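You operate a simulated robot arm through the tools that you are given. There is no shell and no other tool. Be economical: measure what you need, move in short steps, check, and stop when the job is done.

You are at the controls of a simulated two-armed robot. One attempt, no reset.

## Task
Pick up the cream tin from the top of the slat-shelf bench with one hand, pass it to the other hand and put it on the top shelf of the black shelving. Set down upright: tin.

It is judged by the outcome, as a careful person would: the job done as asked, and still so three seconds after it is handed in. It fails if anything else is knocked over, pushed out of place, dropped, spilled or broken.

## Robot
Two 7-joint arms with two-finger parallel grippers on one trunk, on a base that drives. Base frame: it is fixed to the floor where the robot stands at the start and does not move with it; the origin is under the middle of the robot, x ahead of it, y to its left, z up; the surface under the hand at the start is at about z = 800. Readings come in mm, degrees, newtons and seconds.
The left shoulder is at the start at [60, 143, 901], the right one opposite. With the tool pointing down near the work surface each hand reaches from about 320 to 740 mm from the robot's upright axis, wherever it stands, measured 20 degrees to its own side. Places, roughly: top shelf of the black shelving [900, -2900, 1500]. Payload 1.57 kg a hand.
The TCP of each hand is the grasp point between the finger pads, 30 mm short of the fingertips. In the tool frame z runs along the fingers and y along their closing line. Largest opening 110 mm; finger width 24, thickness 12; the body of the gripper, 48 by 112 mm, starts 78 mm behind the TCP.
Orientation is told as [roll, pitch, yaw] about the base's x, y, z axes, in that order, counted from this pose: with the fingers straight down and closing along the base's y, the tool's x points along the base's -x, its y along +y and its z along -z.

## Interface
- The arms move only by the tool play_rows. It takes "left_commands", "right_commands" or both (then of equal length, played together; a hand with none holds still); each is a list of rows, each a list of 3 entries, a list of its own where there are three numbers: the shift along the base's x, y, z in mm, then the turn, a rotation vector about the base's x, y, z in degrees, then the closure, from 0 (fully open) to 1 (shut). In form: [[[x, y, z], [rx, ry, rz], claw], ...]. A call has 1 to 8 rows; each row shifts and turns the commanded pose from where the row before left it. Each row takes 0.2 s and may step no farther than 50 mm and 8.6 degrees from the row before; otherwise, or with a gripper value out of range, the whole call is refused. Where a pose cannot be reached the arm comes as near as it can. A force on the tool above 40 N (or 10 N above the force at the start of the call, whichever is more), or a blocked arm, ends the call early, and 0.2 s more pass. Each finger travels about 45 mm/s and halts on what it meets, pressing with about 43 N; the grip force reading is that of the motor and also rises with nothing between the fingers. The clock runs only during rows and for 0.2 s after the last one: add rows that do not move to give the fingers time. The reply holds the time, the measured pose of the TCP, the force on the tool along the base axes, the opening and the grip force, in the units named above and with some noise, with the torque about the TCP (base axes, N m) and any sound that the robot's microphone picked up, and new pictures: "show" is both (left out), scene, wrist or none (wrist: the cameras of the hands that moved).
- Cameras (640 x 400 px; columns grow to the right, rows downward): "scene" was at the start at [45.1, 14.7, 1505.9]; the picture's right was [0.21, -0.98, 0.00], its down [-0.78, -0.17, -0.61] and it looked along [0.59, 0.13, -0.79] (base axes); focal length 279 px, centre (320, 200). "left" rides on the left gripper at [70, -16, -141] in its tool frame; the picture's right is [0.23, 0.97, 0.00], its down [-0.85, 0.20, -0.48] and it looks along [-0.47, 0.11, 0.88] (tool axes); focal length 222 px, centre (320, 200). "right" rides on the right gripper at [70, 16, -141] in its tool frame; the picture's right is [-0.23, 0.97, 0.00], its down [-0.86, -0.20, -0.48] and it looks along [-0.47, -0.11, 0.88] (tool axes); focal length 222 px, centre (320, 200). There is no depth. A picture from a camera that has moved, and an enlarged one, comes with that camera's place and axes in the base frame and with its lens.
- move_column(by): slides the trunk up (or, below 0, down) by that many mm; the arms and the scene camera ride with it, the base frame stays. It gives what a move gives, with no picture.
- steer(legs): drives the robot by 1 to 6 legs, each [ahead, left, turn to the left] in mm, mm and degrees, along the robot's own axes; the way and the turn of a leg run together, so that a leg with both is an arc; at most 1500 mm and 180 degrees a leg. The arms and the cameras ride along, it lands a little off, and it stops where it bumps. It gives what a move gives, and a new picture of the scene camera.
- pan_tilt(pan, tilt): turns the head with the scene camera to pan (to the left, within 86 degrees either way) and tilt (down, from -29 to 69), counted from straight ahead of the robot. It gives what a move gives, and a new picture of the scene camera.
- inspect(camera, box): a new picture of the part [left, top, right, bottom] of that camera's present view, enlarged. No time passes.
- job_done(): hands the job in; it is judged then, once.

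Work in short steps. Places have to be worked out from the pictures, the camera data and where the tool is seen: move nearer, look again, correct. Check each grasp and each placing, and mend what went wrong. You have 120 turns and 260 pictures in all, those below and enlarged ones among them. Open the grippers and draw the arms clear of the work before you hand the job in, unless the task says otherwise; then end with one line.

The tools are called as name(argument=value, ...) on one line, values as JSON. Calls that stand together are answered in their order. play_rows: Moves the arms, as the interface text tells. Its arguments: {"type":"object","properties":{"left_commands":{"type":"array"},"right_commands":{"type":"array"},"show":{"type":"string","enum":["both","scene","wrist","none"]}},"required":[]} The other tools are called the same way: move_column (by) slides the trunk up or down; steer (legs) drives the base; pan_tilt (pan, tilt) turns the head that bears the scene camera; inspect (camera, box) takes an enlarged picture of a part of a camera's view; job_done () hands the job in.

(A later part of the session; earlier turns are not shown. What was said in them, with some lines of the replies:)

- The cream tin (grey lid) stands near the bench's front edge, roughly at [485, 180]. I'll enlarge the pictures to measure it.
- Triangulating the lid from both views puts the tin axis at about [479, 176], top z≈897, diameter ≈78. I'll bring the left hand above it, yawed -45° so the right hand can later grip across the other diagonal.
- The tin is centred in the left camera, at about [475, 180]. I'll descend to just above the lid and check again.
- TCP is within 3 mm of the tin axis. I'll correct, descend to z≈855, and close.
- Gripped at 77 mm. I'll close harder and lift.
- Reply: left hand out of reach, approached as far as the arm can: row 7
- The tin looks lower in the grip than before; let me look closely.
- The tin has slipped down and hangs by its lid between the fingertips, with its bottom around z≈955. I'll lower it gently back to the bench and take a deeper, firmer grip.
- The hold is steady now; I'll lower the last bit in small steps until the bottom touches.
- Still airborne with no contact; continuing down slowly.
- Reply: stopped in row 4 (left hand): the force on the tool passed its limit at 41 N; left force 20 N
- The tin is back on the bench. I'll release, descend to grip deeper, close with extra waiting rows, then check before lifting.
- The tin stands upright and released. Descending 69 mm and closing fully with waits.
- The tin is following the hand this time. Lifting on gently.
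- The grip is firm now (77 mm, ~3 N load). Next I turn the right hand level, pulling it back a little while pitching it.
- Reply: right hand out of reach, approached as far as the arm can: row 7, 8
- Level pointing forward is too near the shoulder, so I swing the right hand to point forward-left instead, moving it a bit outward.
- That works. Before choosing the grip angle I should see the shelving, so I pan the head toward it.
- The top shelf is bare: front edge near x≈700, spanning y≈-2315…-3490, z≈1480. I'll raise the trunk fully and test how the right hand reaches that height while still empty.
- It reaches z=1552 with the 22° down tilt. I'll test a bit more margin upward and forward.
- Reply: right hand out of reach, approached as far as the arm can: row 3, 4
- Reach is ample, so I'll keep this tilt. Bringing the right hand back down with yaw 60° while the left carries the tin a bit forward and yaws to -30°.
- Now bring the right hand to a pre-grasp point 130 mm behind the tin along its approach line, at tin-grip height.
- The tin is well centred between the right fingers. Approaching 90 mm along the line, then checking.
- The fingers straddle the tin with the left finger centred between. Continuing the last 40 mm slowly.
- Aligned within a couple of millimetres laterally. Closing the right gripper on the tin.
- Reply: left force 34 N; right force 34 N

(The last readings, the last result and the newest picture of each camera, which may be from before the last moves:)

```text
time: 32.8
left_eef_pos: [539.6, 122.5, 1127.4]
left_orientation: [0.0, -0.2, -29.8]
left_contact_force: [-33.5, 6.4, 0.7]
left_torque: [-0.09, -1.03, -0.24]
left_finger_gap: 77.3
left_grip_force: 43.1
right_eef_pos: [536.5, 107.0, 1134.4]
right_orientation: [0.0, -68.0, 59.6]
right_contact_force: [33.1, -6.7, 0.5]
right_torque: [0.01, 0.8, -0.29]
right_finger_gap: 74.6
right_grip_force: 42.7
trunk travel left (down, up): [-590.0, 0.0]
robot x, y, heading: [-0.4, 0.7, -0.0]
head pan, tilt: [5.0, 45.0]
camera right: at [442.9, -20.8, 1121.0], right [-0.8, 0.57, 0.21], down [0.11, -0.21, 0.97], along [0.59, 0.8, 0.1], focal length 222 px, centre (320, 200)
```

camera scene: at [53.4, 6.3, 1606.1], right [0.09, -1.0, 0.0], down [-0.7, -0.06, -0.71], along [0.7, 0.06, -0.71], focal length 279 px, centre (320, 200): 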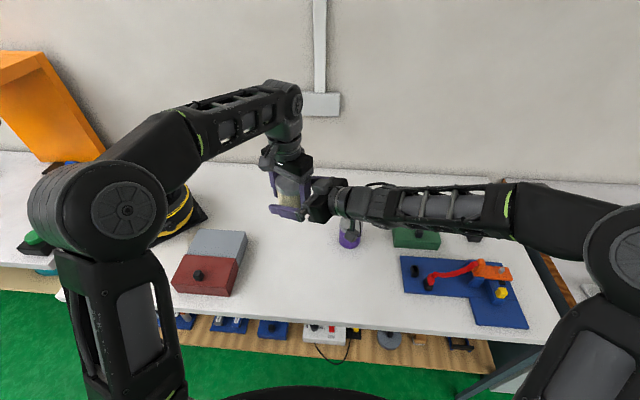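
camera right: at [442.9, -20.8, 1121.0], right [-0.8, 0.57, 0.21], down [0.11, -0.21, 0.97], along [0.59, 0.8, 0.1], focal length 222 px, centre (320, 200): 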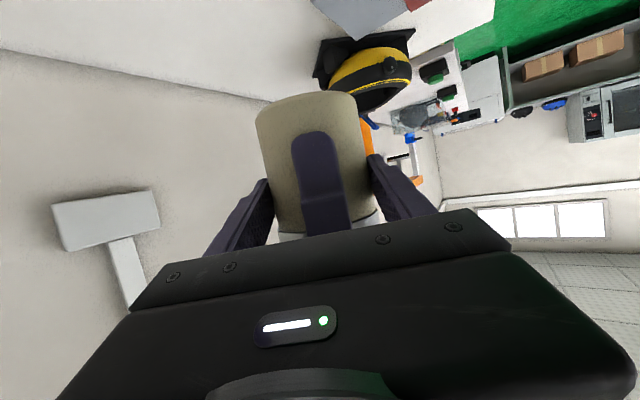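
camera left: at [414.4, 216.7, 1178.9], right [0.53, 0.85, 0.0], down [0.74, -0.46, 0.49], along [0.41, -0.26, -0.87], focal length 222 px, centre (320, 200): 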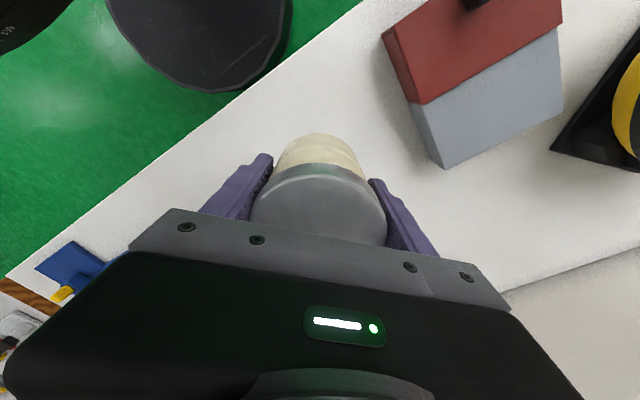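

Right grips at 74.6 mm, but a ~33 N sideways load shows a ~3 mm offset. I'll relax it by shifting the right command toward where it was pushed.

play_rows(right_commands=[[[1.5, -1, 0], [0, 0, 0], 1], [[1.5, -1, 0], [0, 0, 0], 1], [[0, 0, 0], [0, 0, 0], 1]], show="none")

```text
time: 33.6
left_eef_pos: [540.5, 122.7, 1127.2]
left_orientation: [0.0, -0.3, -29.8]
left_contact_force: [-20.1, 3.9, -0.1]
left_torque: [0.36, 0.05, 0.19]
left_finger_gap: 77.2
left_grip_force: 43.1
right_eef_pos: [535.8, 107.3, 1133.8]
right_orientation: [0.0, -68.0, 60.1]
right_contact_force: [20.0, -4.0, -0.2]
right_torque: [-0.43, -0.13, -0.48]
right_finger_gap: 74.8
right_grip_force: 43.3
trunk travel left (down, up): [-590.0, 0.0]
robot x, y, heading: [1.5, -3.8, -0.2]
head pan, tilt: [5.0, 45.0]
```

play_rows(right_commands=[[[2, -0.5, 0], [0, 0, 0], 1], [[1.5, 0, 0], [0, 0, 0], 1], [[0, 0, 0], [0, 0, 0], 1]], show="none")

```text
time: 34.4
left_eef_pos: [542.8, 123.2, 1127.5]
left_orientation: [0.2, -0.5, -29.9]
left_contact_force: [7.5, 10.0, -6.7]
left_torque: [0.03, 0.85, 0.1]
left_finger_gap: 77.3
left_grip_force: 42.5
right_eef_pos: [537.7, 107.9, 1134.4]
right_orientation: [0.1, -68.1, 60.2]
right_contact_force: [-8.0, -10.0, 4.0]
right_torque: [-0.05, -0.79, 0.03]
right_finger_gap: 74.6
right_grip_force: 43.4
trunk travel left (down, up): [-590.0, 0.0]
robot x, y, heading: [0.3, -1.5, -0.1]
head pan, tilt: [5.0, 45.0]
```

Loads are small now. I'll release the left fingers by about 8 mm each and check the right hand carries the tin.

play_rows(left_commands=[[[0, 0, 0], [0, 0, 0], 0.25], [[0, 0, 0], [0, 0, 0], 0.2], [[0, 0, 0], [0, 0, 0], 0.17], [[0, 0, 0], [0, 0, 0], 0.17]], right_commands=[[[-0.5, -0.5, 0], [0, 0, 0], 1], [[0, 0, 0], [0, 0, 0], 1], [[0, 0, 0], [0, 0, 0], 1], [[0, 0, 0], [0, 0, 0], 1]])

inspect(camera="scene", box=[240, 130, 400, 250])

```text
time: 35.4
left_eef_pos: [540.7, 121.9, 1128.0]
left_orientation: [0.0, -0.5, -30.0]
left_contact_force: [-0.6, -1.8, 0.9]
left_torque: [-0.07, -0.01, 0.04]
left_finger_gap: 91.2
left_grip_force: 0.1
right_eef_pos: [539.5, 106.4, 1133.3]
right_orientation: [0.0, -68.0, 59.8]
right_contact_force: [-0.1, -0.3, 0.7]
right_torque: [-0.06, 0.0, -0.02]
right_finger_gap: 74.6
right_grip_force: 42.6
trunk travel left (down, up): [-590.0, 0.0]
robot x, y, heading: [-1.6, 5.9, -0.1]
head pan, tilt: [5.0, 45.0]
camera scene: at [53.4, 6.2, 1606.1], right [0.09, -1.0, 0.0], down [-0.7, -0.06, -0.71], along [0.7, 0.06, -0.71], focal length 279 px, centre (320, 200)
camera right: at [447.5, -22.7, 1120.9], right [-0.8, 0.56, 0.21], down [0.11, -0.21, 0.97], along [0.59, 0.8, 0.1], focal length 222 px, centre (320, 200)
camera left: at [470.7, 143.5, 1268.6], right [0.29, 0.96, 0.0], down [0.84, -0.25, 0.49], along [0.47, -0.14, -0.87], focal length 222 px, centre (320, 200)
```

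scene: 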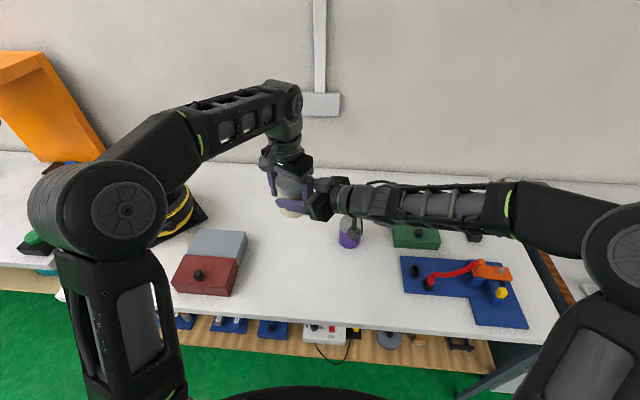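
right: 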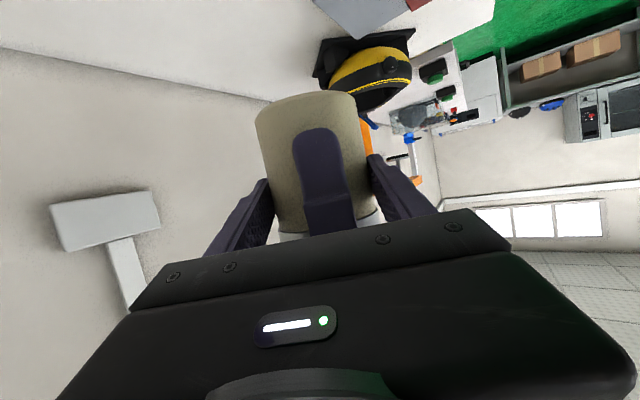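
left: 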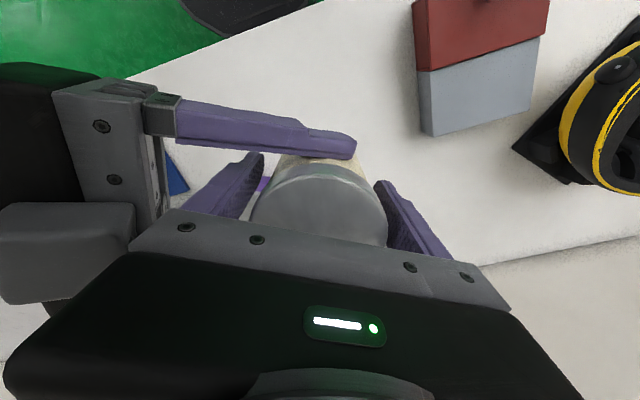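

```text
3.33 times, centred on (320, 190) of scene
camera zoom: at [53.4, 6.2, 1606.1], right [0.09, -1.0, 0.0], down [-0.7, -0.06, -0.71], along [0.7, 0.06, -0.71], focal length 930 px, centre (320, 233)
```

zoom: 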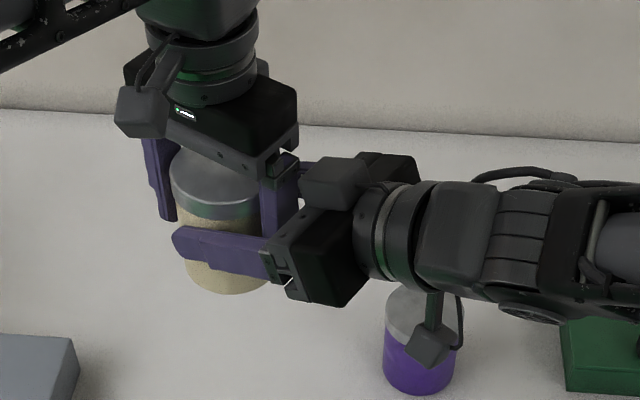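

The right hand alone holds the tin. The left can't rise much further, so I lower the tin straight out of the left fingers.

play_rows(right_commands=[[[0, 0, -10], [0, 0, 0], 1], [[0, 0, -15], [0, 0, 0], 1], [[0, 0, -20], [0, 0, 0], 1], [[0, 0, -20], [0, 0, 0], 1], [[0, 0, -20], [0, 0, 0], 1], [[0, 0, -15], [0, 0, 0], 1]], show="scene")

inspect(camera="scene", box=[240, 130, 400, 250])

```text
time: 36.8
left_eef_pos: [541.0, 122.8, 1127.6]
left_orientation: [0.1, -0.5, -29.9]
left_contact_force: [-0.6, -0.1, 0.5]
left_torque: [-0.01, -0.01, 0.0]
left_finger_gap: 91.3
left_grip_force: 0.1
right_eef_pos: [541.1, 106.4, 1034.3]
right_orientation: [0.1, -68.0, 59.9]
right_contact_force: [0.0, -0.5, -0.2]
right_torque: [-0.03, 0.02, 0.02]
right_finger_gap: 74.5
right_grip_force: 43.3
trunk travel left (down, up): [-590.0, 0.0]
robot x, y, heading: [-1.7, -1.8, 0.3]
head pan, tilt: [5.0, 45.0]
camera scene: at [53.6, 6.1, 1606.1], right [0.09, -1.0, 0.0], down [-0.7, -0.06, -0.71], along [0.7, 0.06, -0.71], focal length 279 px, centre (320, 200)
```

scene: 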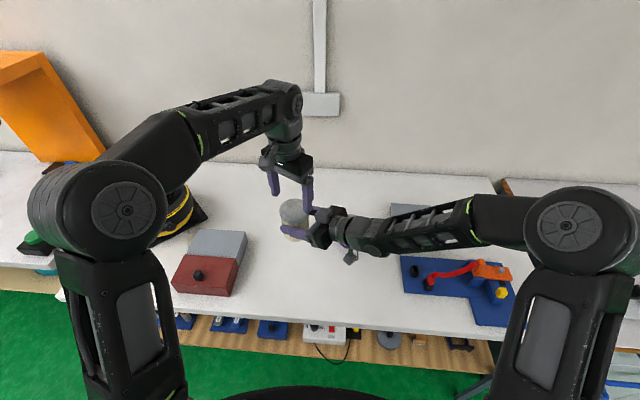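

```text
3.33 times, centred on (320, 190) of scene
camera zoom: at [53.6, 6.1, 1606.1], right [0.09, -1.0, 0.0], down [-0.7, -0.06, -0.71], along [0.7, 0.06, -0.71], focal length 930 px, centre (320, 233)
```

zoom: 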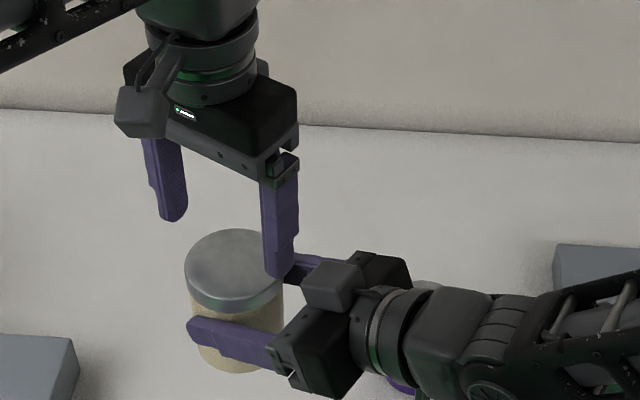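

Tin is clear below the left fingertips. Moving the left hand up a little and away to the left.

play_rows(left_commands=[[[0, 0, 15], [0, 0, 0], 0.17], [[0, 0, 15], [0, 0, 0], 0.17], [[5, 25, 0], [0, 0, 0], 0.17], [[5, 35, 0], [0, 0, 0], 0.17], [[0, 40, 0], [0, 0, 0], 0.17], [[0, 40, 0], [0, 0, 0], 0.17], [[-10, 40, 0], [0, 0, 0], 0.17], [[-20, 40, 0], [0, 0, 0], 0.17]], show="scene")

```text
time: 38.6
left_eef_pos: [515.3, 279.7, 1159.2]
left_orientation: [0.1, -0.5, -30.0]
left_contact_force: [-0.6, 0.1, 0.3]
left_torque: [0.02, -0.02, -0.03]
left_finger_gap: 91.3
left_grip_force: 0.0
left hand out of reach, approached as far as the arm can: row 2, 4, 5
right_eef_pos: [538.6, 106.3, 1035.5]
right_orientation: [0.0, -68.0, 60.0]
right_contact_force: [-0.3, -0.8, 0.0]
right_torque: [-0.02, 0.03, -0.03]
right_finger_gap: 74.7
right_grip_force: 43.1
trunk travel left (down, up): [-590.0, 0.0]
robot x, y, heading: [-1.9, 0.8, -0.1]
head pan, tilt: [5.0, 45.0]
camera scene: at [52.5, 7.0, 1606.2], right [0.09, -1.0, 0.0], down [-0.7, -0.06, -0.71], along [0.7, 0.06, -0.71], focal length 279 px, centre (320, 200)
```

scene: 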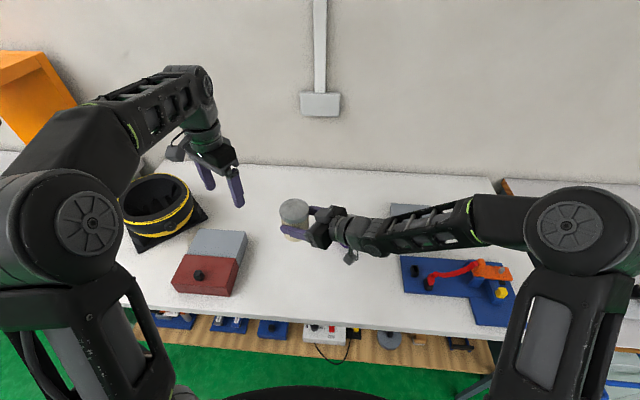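

Left is clear. Now raise the tin with the right hand while swinging it toward straight ahead, and tuck the left hand back.

play_rows(right_commands=[[[0, 0, 25], [0, 0, 0], 1], [[0, -15, 30], [0, 0, -4], 1], [[2, -25, 30], [0, 0, -6], 1], [[2, -30, 30], [0, 0, -7], 1], [[2, -30, 30], [0, 0, -7], 1], [[2, -30, 30], [0, 0, -7], 1], [[2, -30, 30], [0, 0, -7], 1], [[2, -30, 25], [0, 0, -7], 1]], left_commands=[[[-20, 0, 0], [0, 0, 0], 0.17], [[-20, 0, 0], [0, 0, 0], 0.17], [[-20, 0, 0], [0, 0, 0], 0.17], [[-20, 0, 0], [0, 0, 0], 0.17], [[-20, 0, 0], [0, 0, 0], 0.17], [[-20, 0, 0], [0, 0, 0], 0.17], [[-20, 0, 0], [0, 0, 0], 0.17], [[-20, 0, 0], [0, 0, 0], 0.17]])

```text
time: 40.4
left_eef_pos: [355.5, 278.9, 1159.2]
left_orientation: [0.1, -0.7, -29.9]
left_contact_force: [-1.0, 0.0, 0.7]
left_torque: [0.01, -0.01, 0.0]
left_finger_gap: 91.2
left_grip_force: 0.0
right_eef_pos: [549.6, -83.1, 1266.6]
right_orientation: [-1.1, -68.1, 16.1]
right_contact_force: [0.1, 0.1, -2.1]
right_torque: [0.01, 0.03, 0.01]
right_finger_gap: 74.6
right_grip_force: 43.0
trunk travel left (down, up): [-590.0, 0.0]
robot x, y, heading: [1.1, 2.6, 0.1]
head pan, tilt: [5.0, 45.0]
camera scene: at [52.0, 6.3, 1606.1], right [0.09, -1.0, 0.0], down [-0.7, -0.06, -0.71], along [0.7, 0.06, -0.71], focal length 279 px, centre (320, 200)
camera right: at [394.4, -109.7, 1252.1], right [-0.17, 0.96, 0.2], down [-0.07, -0.22, 0.97], along [0.98, 0.15, 0.11], focal length 222 px, centre (320, 200)
camera left: at [285.9, 300.7, 1300.2], right [0.29, 0.96, 0.0], down [0.84, -0.25, 0.49], along [0.47, -0.14, -0.87], focal length 222 px, centre (320, 200)
```

scene: 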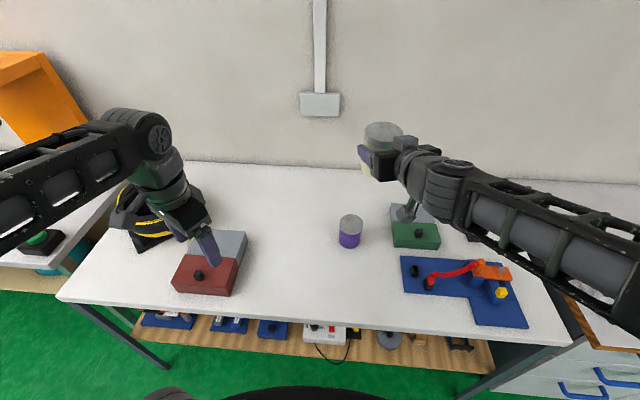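
right: 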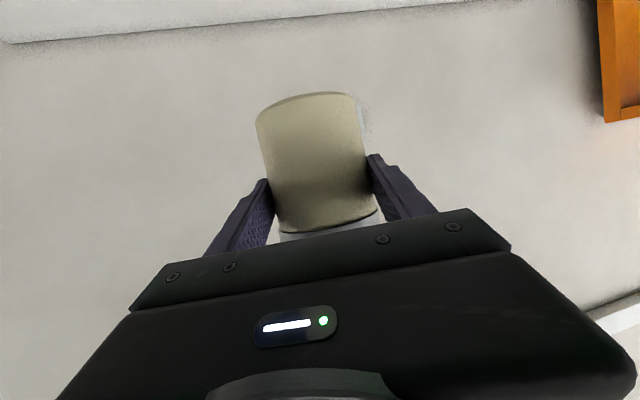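
left: 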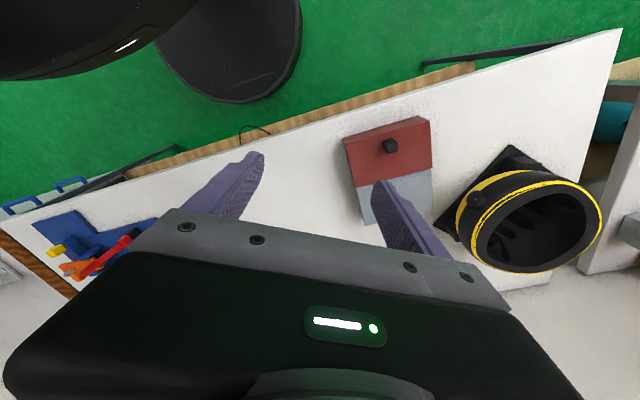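

The tin is secure and upright. I back off from the bench and drive sideways halfway toward the shelving.

steer(legs=[[-350, 0, 0], [0, -1400, 0]])

pan_tilt(pan=-60, tilt=15)

```text
time: 49.2
left_eef_pos: [8.1, -1112.7, 1158.5]
left_orientation: [0.1, -0.5, -30.0]
left_contact_force: [0.1, 0.2, 0.9]
left_torque: [0.0, 0.01, 0.03]
left_finger_gap: 91.2
left_grip_force: 0.0
right_eef_pos: [199.4, -1477.2, 1264.0]
right_orientation: [0.1, -68.0, 14.8]
right_contact_force: [-0.3, 0.1, -2.7]
right_torque: [-0.03, 0.04, -0.01]
right_finger_gap: 74.5
right_grip_force: 43.1
trunk travel left (down, up): [-590.0, 0.0]
robot x, y, heading: [-349.3, -1390.0, -0.1]
head pan, tilt: [5.0, 45.0]
camera scene: at [-297.5, -1386.1, 1606.1], right [0.08, -1.0, 0.0], down [-0.7, -0.06, -0.71], along [0.7, 0.06, -0.71], focal length 279 px, centre (320, 200)
```

scene: 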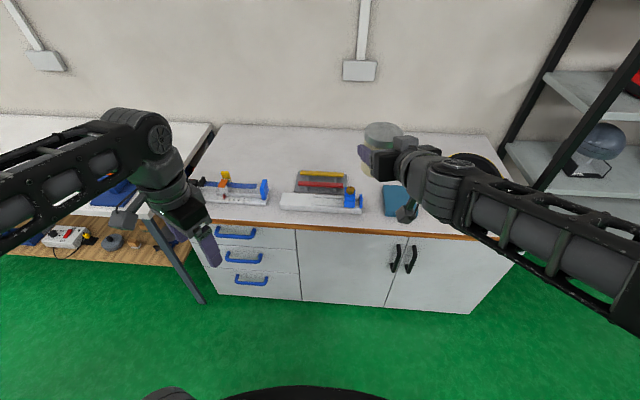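

```text
time: 50.5
left_eef_pos: [7.7, -1113.3, 1159.8]
left_orientation: [0.2, -0.5, -30.1]
left_contact_force: [-1.3, 0.1, 0.8]
left_torque: [-0.02, -0.02, -0.03]
left_finger_gap: 91.4
left_grip_force: 0.0
right_eef_pos: [199.6, -1477.7, 1264.8]
right_orientation: [0.1, -67.9, 14.7]
right_contact_force: [0.1, -0.2, -2.4]
right_torque: [-0.02, 0.05, 0.01]
right_finger_gap: 74.5
right_grip_force: 43.1
trunk travel left (down, up): [-590.0, 0.0]
robot x, y, heading: [-350.9, -1387.4, -0.1]
head pan, tilt: [-60.0, 15.0]
camera scene: at [-332.0, -1473.6, 1652.9], right [-0.87, -0.5, 0.0], down [-0.13, 0.22, -0.97], along [0.48, -0.84, -0.26], focal length 279 px, centre (320, 200)
```

scene: 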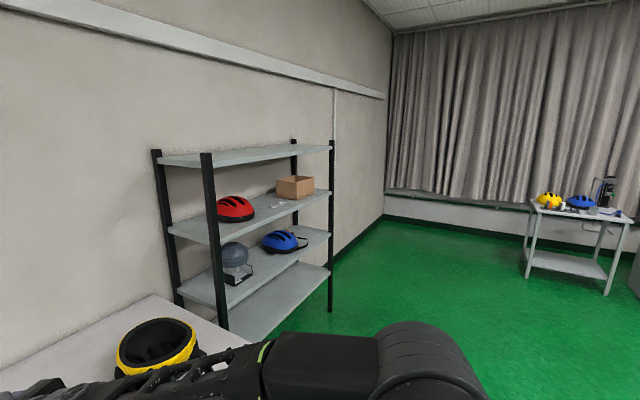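

Path is clear; top shelf is empty with z≈1480. Driving the rest sideways so the right hand comes in front of the shelf's middle.

steer(legs=[[0, -1300, 0]])

pan_tilt(pan=-10, tilt=15)

```text
time: 57.1
left_eef_pos: [-3.5, -2414.4, 1159.3]
left_orientation: [0.2, -0.5, -31.3]
left_contact_force: [-0.4, 0.5, 0.1]
left_torque: [0.02, 0.0, -0.01]
left_finger_gap: 91.2
left_grip_force: 0.1
right_eef_pos: [182.5, -2782.8, 1264.7]
right_orientation: [0.2, -68.1, 13.7]
right_contact_force: [0.1, 0.5, -2.8]
right_torque: [-0.01, 0.04, 0.03]
right_finger_gap: 74.5
right_grip_force: 43.0
trunk travel left (down, up): [-590.0, 0.0]
robot x, y, heading: [-368.5, -2684.3, -1.5]
head pan, tilt: [-60.0, 15.0]
camera scene: at [-349.8, -2768.7, 1652.9], right [-0.88, -0.48, 0.0], down [-0.12, 0.23, -0.97], along [0.46, -0.85, -0.26], focal length 279 px, centre (320, 200)
```

scene: 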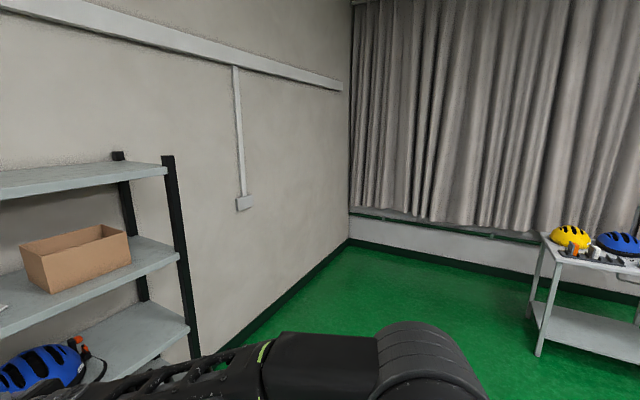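

```text
time: 58.2
left_eef_pos: [-3.1, -2414.3, 1158.4]
left_orientation: [0.2, -0.5, -31.2]
left_contact_force: [0.0, -0.1, 0.1]
left_torque: [-0.01, 0.0, 0.0]
left_finger_gap: 91.2
left_grip_force: 0.2
right_eef_pos: [181.3, -2781.3, 1264.8]
right_orientation: [0.0, -67.9, 13.7]
right_contact_force: [0.3, 0.3, -1.7]
right_torque: [0.0, -0.02, 0.02]
right_finger_gap: 74.4
right_grip_force: 43.2
trunk travel left (down, up): [-590.0, 0.0]
robot x, y, heading: [-369.5, -2685.1, -1.3]
head pan, tilt: [-10.0, 15.0]
camera scene: at [-303.2, -2704.7, 1652.9], right [-0.2, -0.98, 0.0], down [-0.25, 0.05, -0.97], along [0.95, -0.19, -0.26], focal length 279 px, centre (320, 200)
```

scene: 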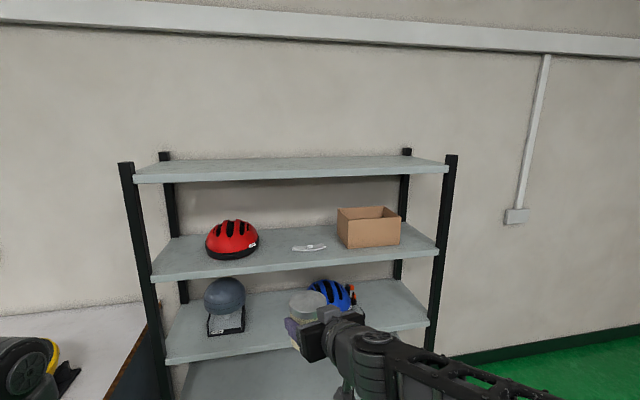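

I'll enlarge the top shelf to locate its front edge and height.

inspect(camera="scene", box=[110, 130, 270, 230])

inspect(camera="scene", box=[320, 130, 480, 230])

```text
4.00 times, centred on (190, 180) of scene
camera zoom: at [-303.2, -2704.7, 1652.9], right [-0.2, -0.98, 0.0], down [-0.25, 0.05, -0.97], along [0.95, -0.19, -0.26], focal length 1116 px, centre (840, 280)
```

zoom: 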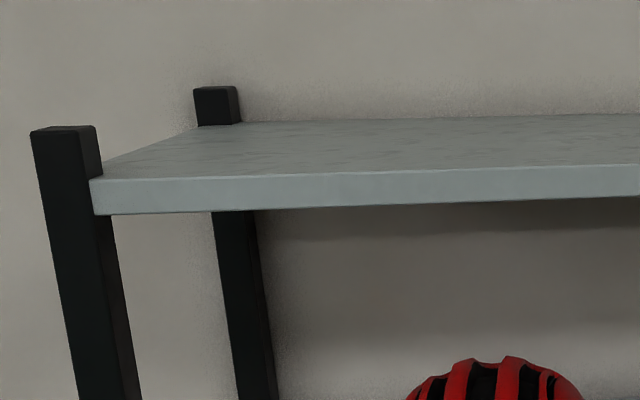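

```text
4.00 times, centred on (400, 180) of scene
camera zoom: at [-303.2, -2704.7, 1652.9], right [-0.2, -0.98, 0.0], down [-0.25, 0.05, -0.97], along [0.95, -0.19, -0.26], focal length 1116 px, centre (0, 280)
```

zoom: 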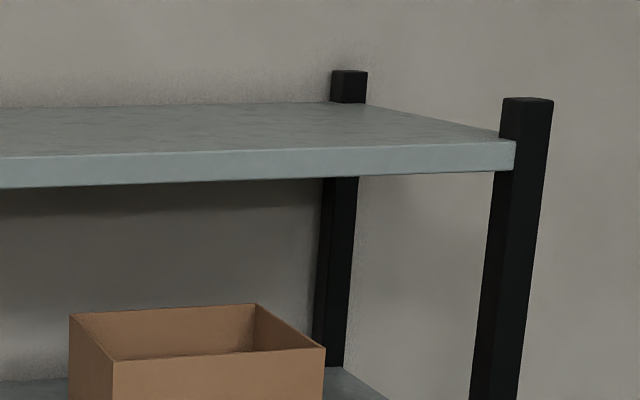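

The shelf front edge is at x≈680, top at z≈1500, y from -2290 to -3420. Raising the tin to z≈1600 (bottom ~40 mm above the shelf) while still well in front, and tucking the left a bit more.

play_rows(right_commands=[[[0, -10, 30], [0, 0, -2], 1], [[0, -14, 42], [0, 0, -2], 1], [[0, -14, 45], [0, 0, -2], 1], [[0, -14, 45], [0, 0, -2], 1], [[0, -14, 45], [0, 0, -2], 1], [[0, -14, 45], [0, 0, -2], 1], [[0, -14, 45], [0, 0, -1], 1], [[0, -14, 38], [0, 0, 0], 1]], left_commands=[[[-5, 0, 0], [0, 0, 0], 0.17], [[-5, 0, 0], [0, 0, 0], 0.17], [[-5, 0, 0], [0, 0, 0], 0.17], [[-5, 0, 0], [0, 0, 0], 0.17], [[-5, 0, 0], [0, 0, 0], 0.17], [[-5, 0, 0], [0, 0, 0], 0.17], [[0, 0, 0], [0, 0, 0], 0.17], [[0, 0, 0], [0, 0, 0], 0.17]])

```text
time: 60.0
left_eef_pos: [-33.8, -2415.0, 1157.1]
left_orientation: [0.1, -0.4, -31.1]
left_contact_force: [-0.1, -0.3, 0.9]
left_torque: [0.0, 0.01, 0.01]
left_finger_gap: 91.2
left_grip_force: 0.0
right_eef_pos: [183.7, -2890.2, 1599.0]
right_orientation: [-0.2, -67.8, 1.0]
right_contact_force: [-0.4, 0.0, -2.4]
right_torque: [0.0, 0.07, -0.02]
right_finger_gap: 74.2
right_grip_force: 42.5
trunk travel left (down, up): [-590.0, 0.0]
robot x, y, heading: [-364.0, -2685.3, -1.4]
head pan, tilt: [-10.0, 15.0]
camera scene: at [-302.5, -2704.6, 1652.9], right [-0.2, -0.98, 0.0], down [-0.25, 0.05, -0.97], along [0.95, -0.19, -0.26], focal length 279 px, centre (320, 200)
camera right: at [26.8, -2877.6, 1586.6], right [0.07, 0.98, 0.21], down [-0.12, -0.2, 0.97], along [0.99, -0.1, 0.1], focal length 222 px, centre (320, 200)
camera left: at [-102.9, -2392.2, 1299.8], right [0.31, 0.95, 0.0], down [0.83, -0.27, 0.49], along [0.46, -0.15, -0.87], focal length 222 px, centre (320, 200)
```

scene: 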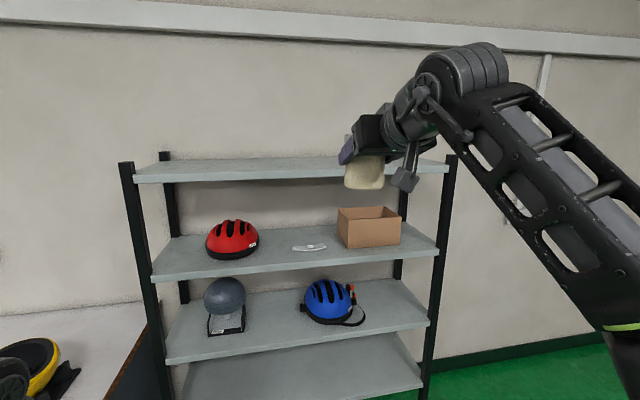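
right: 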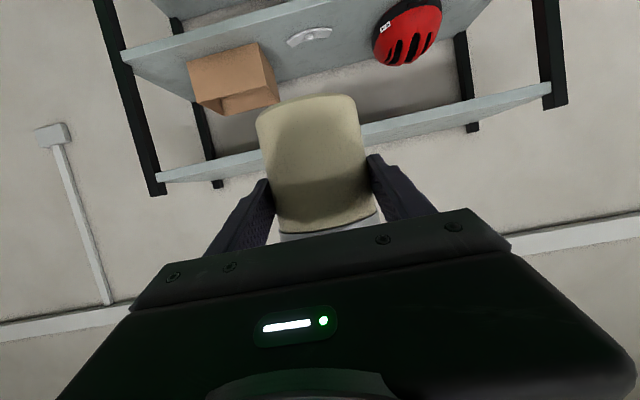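
left: 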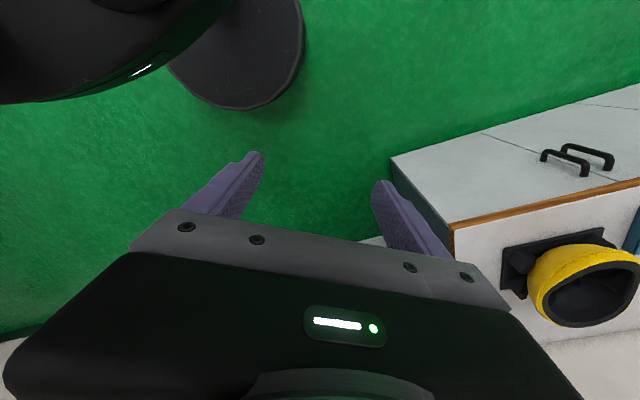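

Tin is upright at z≈1599. Driving forward 400 mm with a small heading correction, then re-measuring.

steer(legs=[[400, 0, 1.4]])

pan_tilt(pan=-15, tilt=25)

```text
time: 62.5
left_eef_pos: [358.2, -2410.9, 1158.3]
left_orientation: [0.1, -0.6, -29.9]
left_contact_force: [0.5, 0.8, 0.1]
left_torque: [0.01, -0.02, -0.01]
left_finger_gap: 91.2
left_grip_force: 0.1
right_eef_pos: [589.3, -2881.5, 1599.6]
right_orientation: [0.0, -67.8, 2.1]
right_contact_force: [0.4, 0.5, -2.2]
right_torque: [0.02, 0.02, 0.03]
right_finger_gap: 74.4
right_grip_force: 42.8
trunk travel left (down, up): [-590.0, 0.0]
robot x, y, heading: [31.5, -2686.6, -0.0]
head pan, tilt: [-10.0, 15.0]
camera scene: at [97.6, -2707.0, 1652.9], right [-0.17, -0.99, 0.0], down [-0.26, 0.04, -0.97], along [0.95, -0.17, -0.26], focal length 279 px, centre (320, 200)
```

scene: 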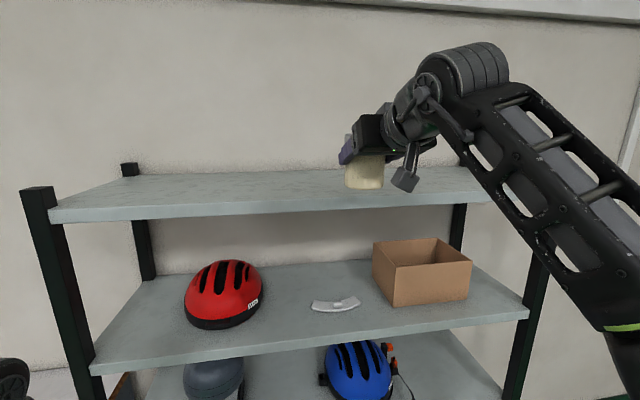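

```text
time: 63.2
left_eef_pos: [359.2, -2411.1, 1158.7]
left_orientation: [0.2, -0.5, -29.7]
left_contact_force: [0.8, 0.2, -0.4]
left_torque: [0.02, 0.02, 0.01]
left_finger_gap: 91.2
left_grip_force: 0.1
right_eef_pos: [586.8, -2881.2, 1600.4]
right_orientation: [0.0, -68.1, 2.1]
right_contact_force: [0.2, 0.2, -2.9]
right_torque: [0.02, 0.02, 0.02]
right_finger_gap: 74.4
right_grip_force: 42.8
trunk travel left (down, up): [-590.0, 0.0]
robot x, y, heading: [31.4, -2687.8, -0.2]
head pan, tilt: [-15.0, 25.0]
camera scene: at [93.3, -2714.6, 1636.8], right [-0.26, -0.97, 0.0], down [-0.41, 0.11, -0.91], along [0.88, -0.23, -0.42], focal length 279 px, centre (320, 200)
```

scene: 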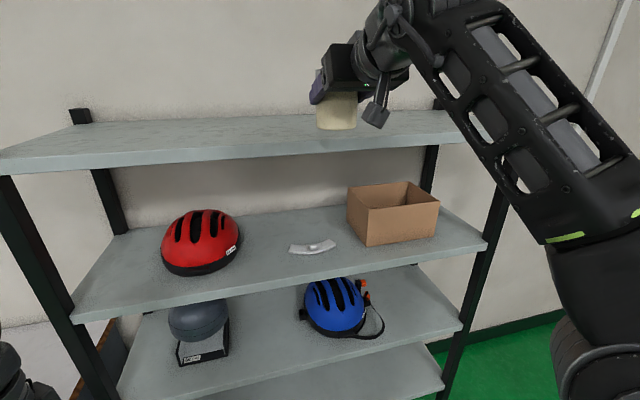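

Re-measured front edge x≈697, shelf z≈1498. Driving 195 mm forward puts the tin about 105 mm in from the edge, with ~40 mm clearance below.

steer(legs=[[195, 0, 0]])

inspect(camera="right", box=[0, 0, 640, 400])

```text
time: 64.8
left_eef_pos: [556.6, -2410.3, 1158.5]
left_orientation: [0.1, -0.5, -29.9]
left_contact_force: [-0.3, -0.2, 0.5]
left_torque: [-0.01, 0.04, 0.06]
left_finger_gap: 91.4
left_grip_force: 0.1
right_eef_pos: [784.8, -2880.6, 1599.7]
right_orientation: [0.0, -67.9, 2.1]
right_contact_force: [-0.4, -0.2, -2.7]
right_torque: [0.03, 0.05, 0.01]
right_finger_gap: 74.3
right_grip_force: 43.1
trunk travel left (down, up): [-590.0, 0.0]
robot x, y, heading: [230.2, -2690.1, 0.1]
head pan, tilt: [-15.0, 25.0]
camera scene: at [291.0, -2714.2, 1636.7], right [-0.26, -0.97, 0.0], down [-0.41, 0.11, -0.91], along [0.88, -0.23, -0.42], focal length 279 px, centre (320, 200)
```

scene: 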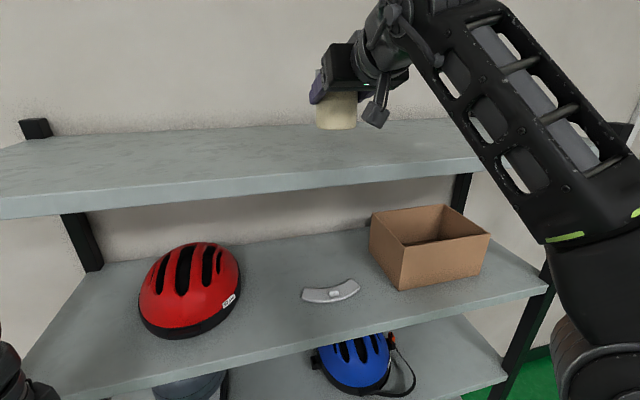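

```text
1.00 times, centred on (320, 200) of right (not enlarged: the box is as wide or as high as the picture)
camera zoom: at [627.3, -2871.3, 1586.6], right [0.05, 0.98, 0.21], down [-0.11, -0.2, 0.97], along [0.99, -0.07, 0.1], focal length 222 px, centre (320, 200)
```

zoom: 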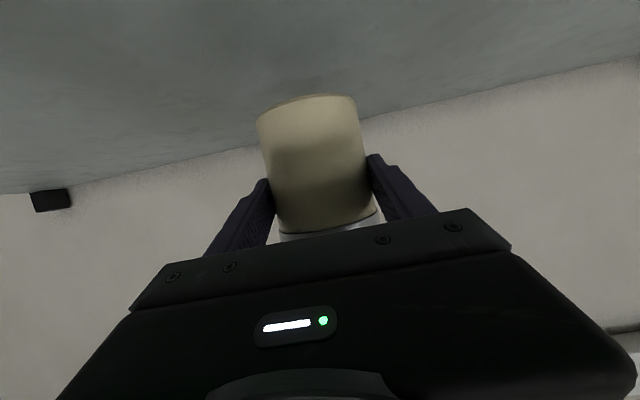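

The tin is over the shelf. Lowering about 34 mm, then creeping to contact.

play_rows(right_commands=[[[0, 0, -8], [0, 0, 0], 1], [[0, 0, -8], [0, 0, 0], 1], [[0, 0, -8], [0, 0, 0], 1], [[0, 0, -6], [0, 0, 0], 1], [[0, 0, -4], [0, 0, 0], 1]])

inspect(camera="scene", box=[260, 60, 420, 180])

```text
time: 66.0
left_eef_pos: [553.8, -2410.3, 1159.2]
left_orientation: [0.2, -0.6, -29.8]
left_contact_force: [1.1, 1.0, 0.5]
left_torque: [-0.04, -0.01, 0.01]
left_finger_gap: 91.3
left_grip_force: 0.1
right_eef_pos: [783.3, -2880.1, 1565.4]
right_orientation: [0.1, -68.0, 2.1]
right_contact_force: [0.1, -0.3, -2.8]
right_torque: [-0.02, 0.0, 0.02]
right_finger_gap: 74.7
right_grip_force: 43.0
trunk travel left (down, up): [-590.0, 0.0]
robot x, y, heading: [230.7, -2685.3, 0.0]
head pan, tilt: [-15.0, 25.0]
camera scene: at [289.3, -2714.2, 1636.7], right [-0.26, -0.97, 0.0], down [-0.41, 0.11, -0.91], along [0.88, -0.23, -0.42], focal length 279 px, centre (320, 200)
camera right: at [625.5, -2871.7, 1553.5], right [0.05, 0.98, 0.21], down [-0.12, -0.2, 0.97], along [0.99, -0.07, 0.1], focal length 222 px, centre (320, 200)
```

scene: 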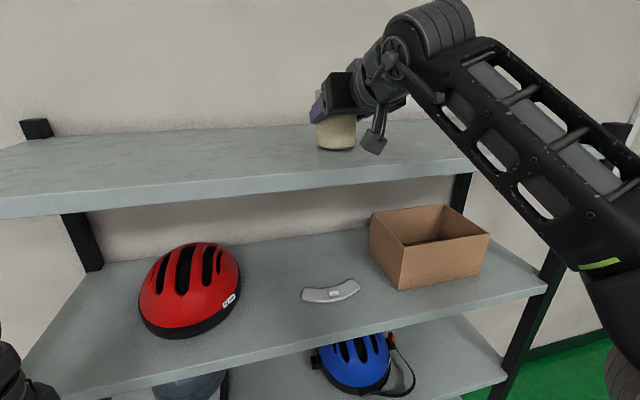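
right: 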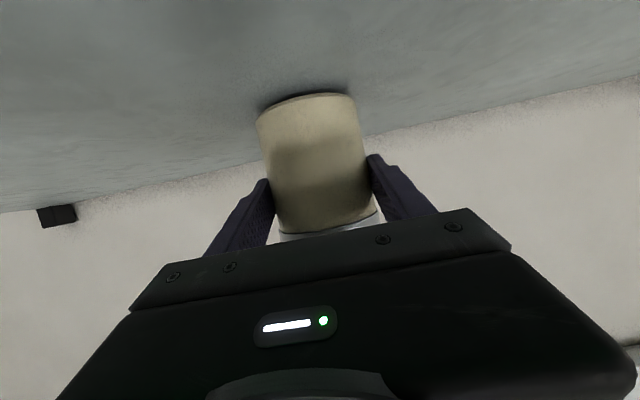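

```text
3.33 times, centred on (340, 120) of scene
camera zoom: at [289.3, -2714.2, 1636.7], right [-0.26, -0.97, 0.0], down [-0.41, 0.11, -0.91], along [0.88, -0.23, -0.42], focal length 930 px, centre (253, 467)
```

zoom: 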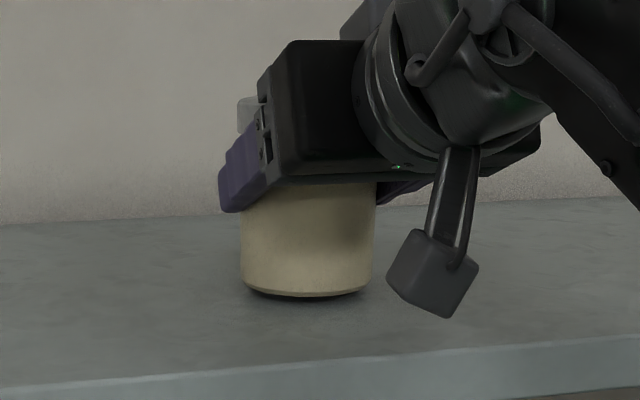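

Only a few mm remain. Creeping down 1.5 mm per row until contact shows.

play_rows(right_commands=[[[0, 0, -1.5], [0, 0, 0], 1], [[0, 0, -1.5], [0, 0, 0], 1], [[0, 0, -1.5], [0, 0, 0], 1], [[0, 0, 0], [0, 0, 0], 1]], show="none")

```text
time: 67.0
left_eef_pos: [554.9, -2410.6, 1158.0]
left_orientation: [0.1, -0.4, -29.8]
left_contact_force: [-0.3, 0.7, -0.2]
left_torque: [0.05, -0.02, 0.0]
left_finger_gap: 91.2
left_grip_force: 0.0
right_eef_pos: [782.4, -2880.9, 1561.2]
right_orientation: [0.2, -68.0, 2.1]
right_contact_force: [0.2, 0.5, -3.5]
right_torque: [-0.01, 0.05, 0.04]
right_finger_gap: 74.3
right_grip_force: 42.7
trunk travel left (down, up): [-590.0, 0.0]
robot x, y, heading: [231.4, -2689.2, 0.1]
head pan, tilt: [-15.0, 25.0]
```

play_rows(right_commands=[[[0, 0, -1], [0, 0, 0], 1], [[0, 0, -1], [0, 0, 0], 1], [[0, 0, 0], [0, 0, 0], 1]], show="none")

```text
time: 67.8
left_eef_pos: [555.4, -2410.7, 1158.7]
left_orientation: [0.1, -0.5, -29.8]
left_contact_force: [-0.1, -0.5, 0.2]
left_torque: [0.0, -0.06, -0.01]
left_finger_gap: 91.5
left_grip_force: 0.1
right_eef_pos: [783.1, -2879.9, 1561.1]
right_orientation: [0.1, -68.1, 2.1]
right_contact_force: [2.6, -0.2, 5.4]
right_torque: [-0.07, 0.02, 0.01]
right_finger_gap: 74.6
right_grip_force: 43.4
trunk travel left (down, up): [-590.0, 0.0]
robot x, y, heading: [225.8, -2686.1, 0.2]
head pan, tilt: [-15.0, 25.0]
```

Contact confirmed (force went from -3 to +5 N). Opening the right gripper gradually.

play_rows(right_commands=[[[0, 0, 0], [0, 0, 0], 0.3], [[0, 0, 0], [0, 0, 0], 0.25], [[0, 0, 0], [0, 0, 0], 0.15], [[0, 0, 0], [0, 0, 0], 0.05], [[0, 0, 0], [0, 0, 0], 0.0]])

inspect(camera="scene", box=[260, 60, 420, 180])

```text
time: 69.0
left_eef_pos: [554.2, -2410.0, 1158.5]
left_orientation: [0.0, -0.5, -29.8]
left_contact_force: [-0.5, -1.0, -0.1]
left_torque: [0.0, -0.04, -0.03]
left_finger_gap: 91.4
left_grip_force: 0.0
right_eef_pos: [782.3, -2881.6, 1559.7]
right_orientation: [0.1, -67.9, 2.1]
right_contact_force: [-0.1, -0.1, 0.3]
right_torque: [-0.02, -0.03, -0.01]
right_finger_gap: 109.9
right_grip_force: 0.0
trunk travel left (down, up): [-590.0, 0.0]
robot x, y, heading: [228.4, -2688.7, -0.0]
head pan, tilt: [-15.0, 25.0]
camera scene: at [289.3, -2714.1, 1636.7], right [-0.26, -0.97, 0.0], down [-0.41, 0.11, -0.91], along [0.88, -0.23, -0.42], focal length 279 px, centre (320, 200)
camera right: at [625.5, -2871.4, 1546.8], right [0.05, 0.98, 0.21], down [-0.12, -0.2, 0.97], along [0.99, -0.07, 0.1], focal length 222 px, centre (320, 200)
```

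scene: 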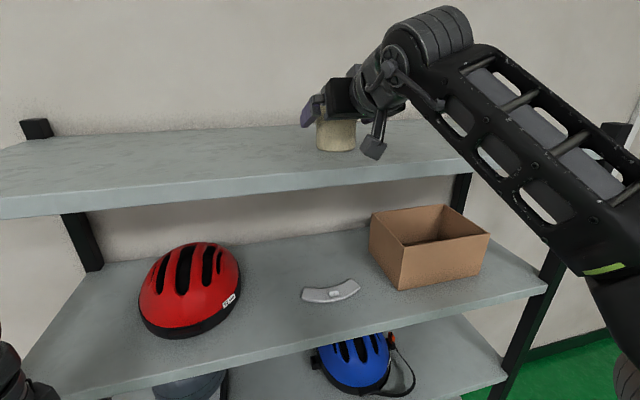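
right: 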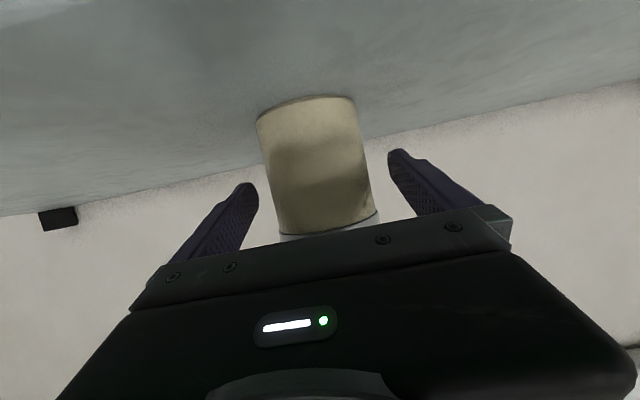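

```text
3.33 times, centred on (340, 120) of scene
camera zoom: at [289.3, -2714.1, 1636.7], right [-0.26, -0.97, 0.0], down [-0.41, 0.11, -0.91], along [0.88, -0.23, -0.42], focal length 930 px, centre (253, 467)
```

zoom: 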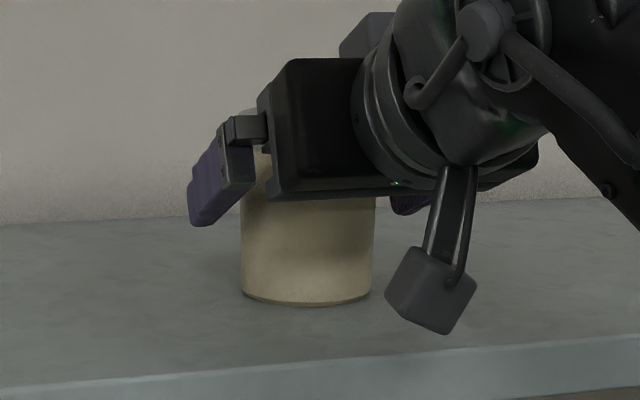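

The tin stands free on the shelf with the fingers clear on both sides. Backing the whole robot straight out.

steer(legs=[[-350, 0, 0]])

inspect(camera="right", box=[160, 0, 480, 200])

```text
time: 71.3
left_eef_pos: [202.8, -2411.6, 1158.5]
left_orientation: [0.1, -0.6, -29.7]
left_contact_force: [0.4, 0.4, 0.4]
left_torque: [0.01, -0.02, 0.01]
left_finger_gap: 91.1
left_grip_force: 0.2
right_eef_pos: [430.9, -2881.9, 1560.9]
right_orientation: [0.0, -68.1, 2.2]
right_contact_force: [-0.4, -0.1, 0.1]
right_torque: [0.02, 0.01, -0.02]
right_finger_gap: 110.1
right_grip_force: 0.0
trunk travel left (down, up): [-590.0, 0.0]
robot x, y, heading: [-121.8, -2689.1, 0.2]
head pan, tilt: [-15.0, 25.0]
camera scene: at [-62.9, -2715.0, 1636.8], right [-0.26, -0.97, 0.0], down [-0.41, 0.11, -0.91], along [0.88, -0.23, -0.42], focal length 279 px, centre (320, 200)
```

scene: 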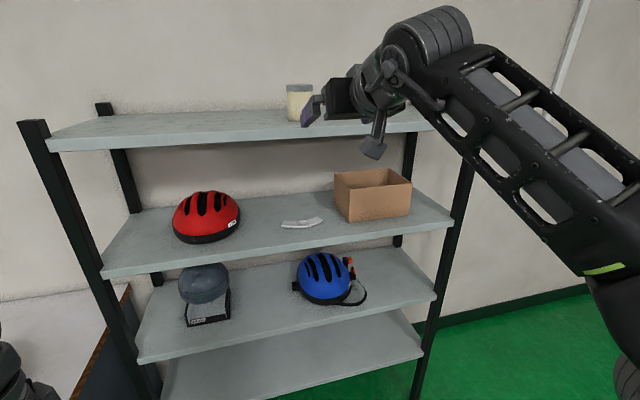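

```text
2.00 times, centred on (320, 100) of right
camera zoom: at [273.5, -2872.1, 1547.1], right [0.05, 0.98, 0.21], down [-0.12, -0.2, 0.97], along [0.99, -0.07, 0.1], focal length 444 px, centre (320, 400)
```

zoom: 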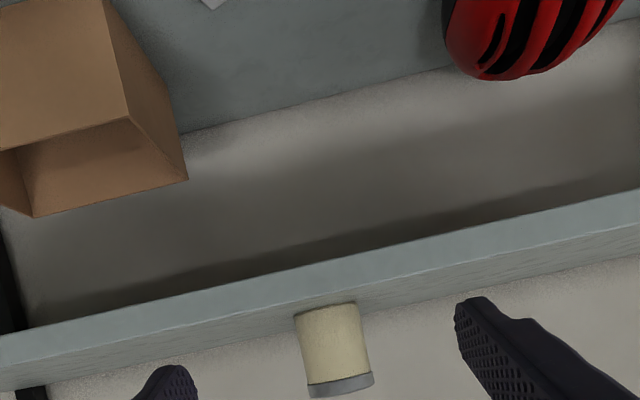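

The tin stands upright on the top shelf, and both arms are clear. I'll open the left gripper fully, which completes the job, and hand it in.

play_rows(left_commands=[[[0, 0, 0], [0, 0, 0], 0], [[0, 0, 0], [0, 0, 0], 0]], show="scene")

job_done()

```text
time: 71.9
left_eef_pos: [201.7, -2410.5, 1159.3]
left_orientation: [0.1, -0.5, -29.8]
left_contact_force: [0.6, -0.5, -0.3]
left_torque: [0.0, 0.01, -0.02]
left_finger_gap: 109.9
left_grip_force: 0.0
right_eef_pos: [431.7, -2881.6, 1560.6]
right_orientation: [0.0, -68.0, 2.1]
right_contact_force: [0.5, -0.6, -0.4]
right_torque: [-0.01, -0.04, 0.01]
right_finger_gap: 110.0
right_grip_force: 0.0
trunk travel left (down, up): [-590.0, 0.0]
robot x, y, heading: [-122.3, -2688.7, 0.4]
head pan, tilt: [-15.0, 25.0]
camera scene: at [-61.8, -2715.1, 1636.7], right [-0.26, -0.97, 0.0], down [-0.41, 0.11, -0.91], along [0.88, -0.23, -0.42], focal length 279 px, centre (320, 200)
```

scene: 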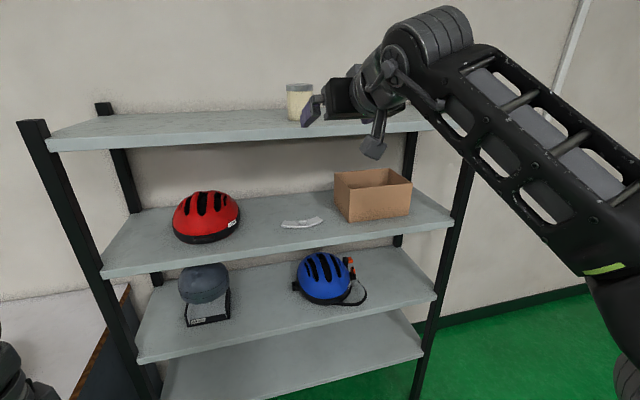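

```text
The job is handed in.
```

The cream tin was picked up with the left hand, passed to the right, and stands upright on the top shelf of the black shelving. It slipped once in the first lift, so I set it back on the bench and regripped it; nothing else was moved.
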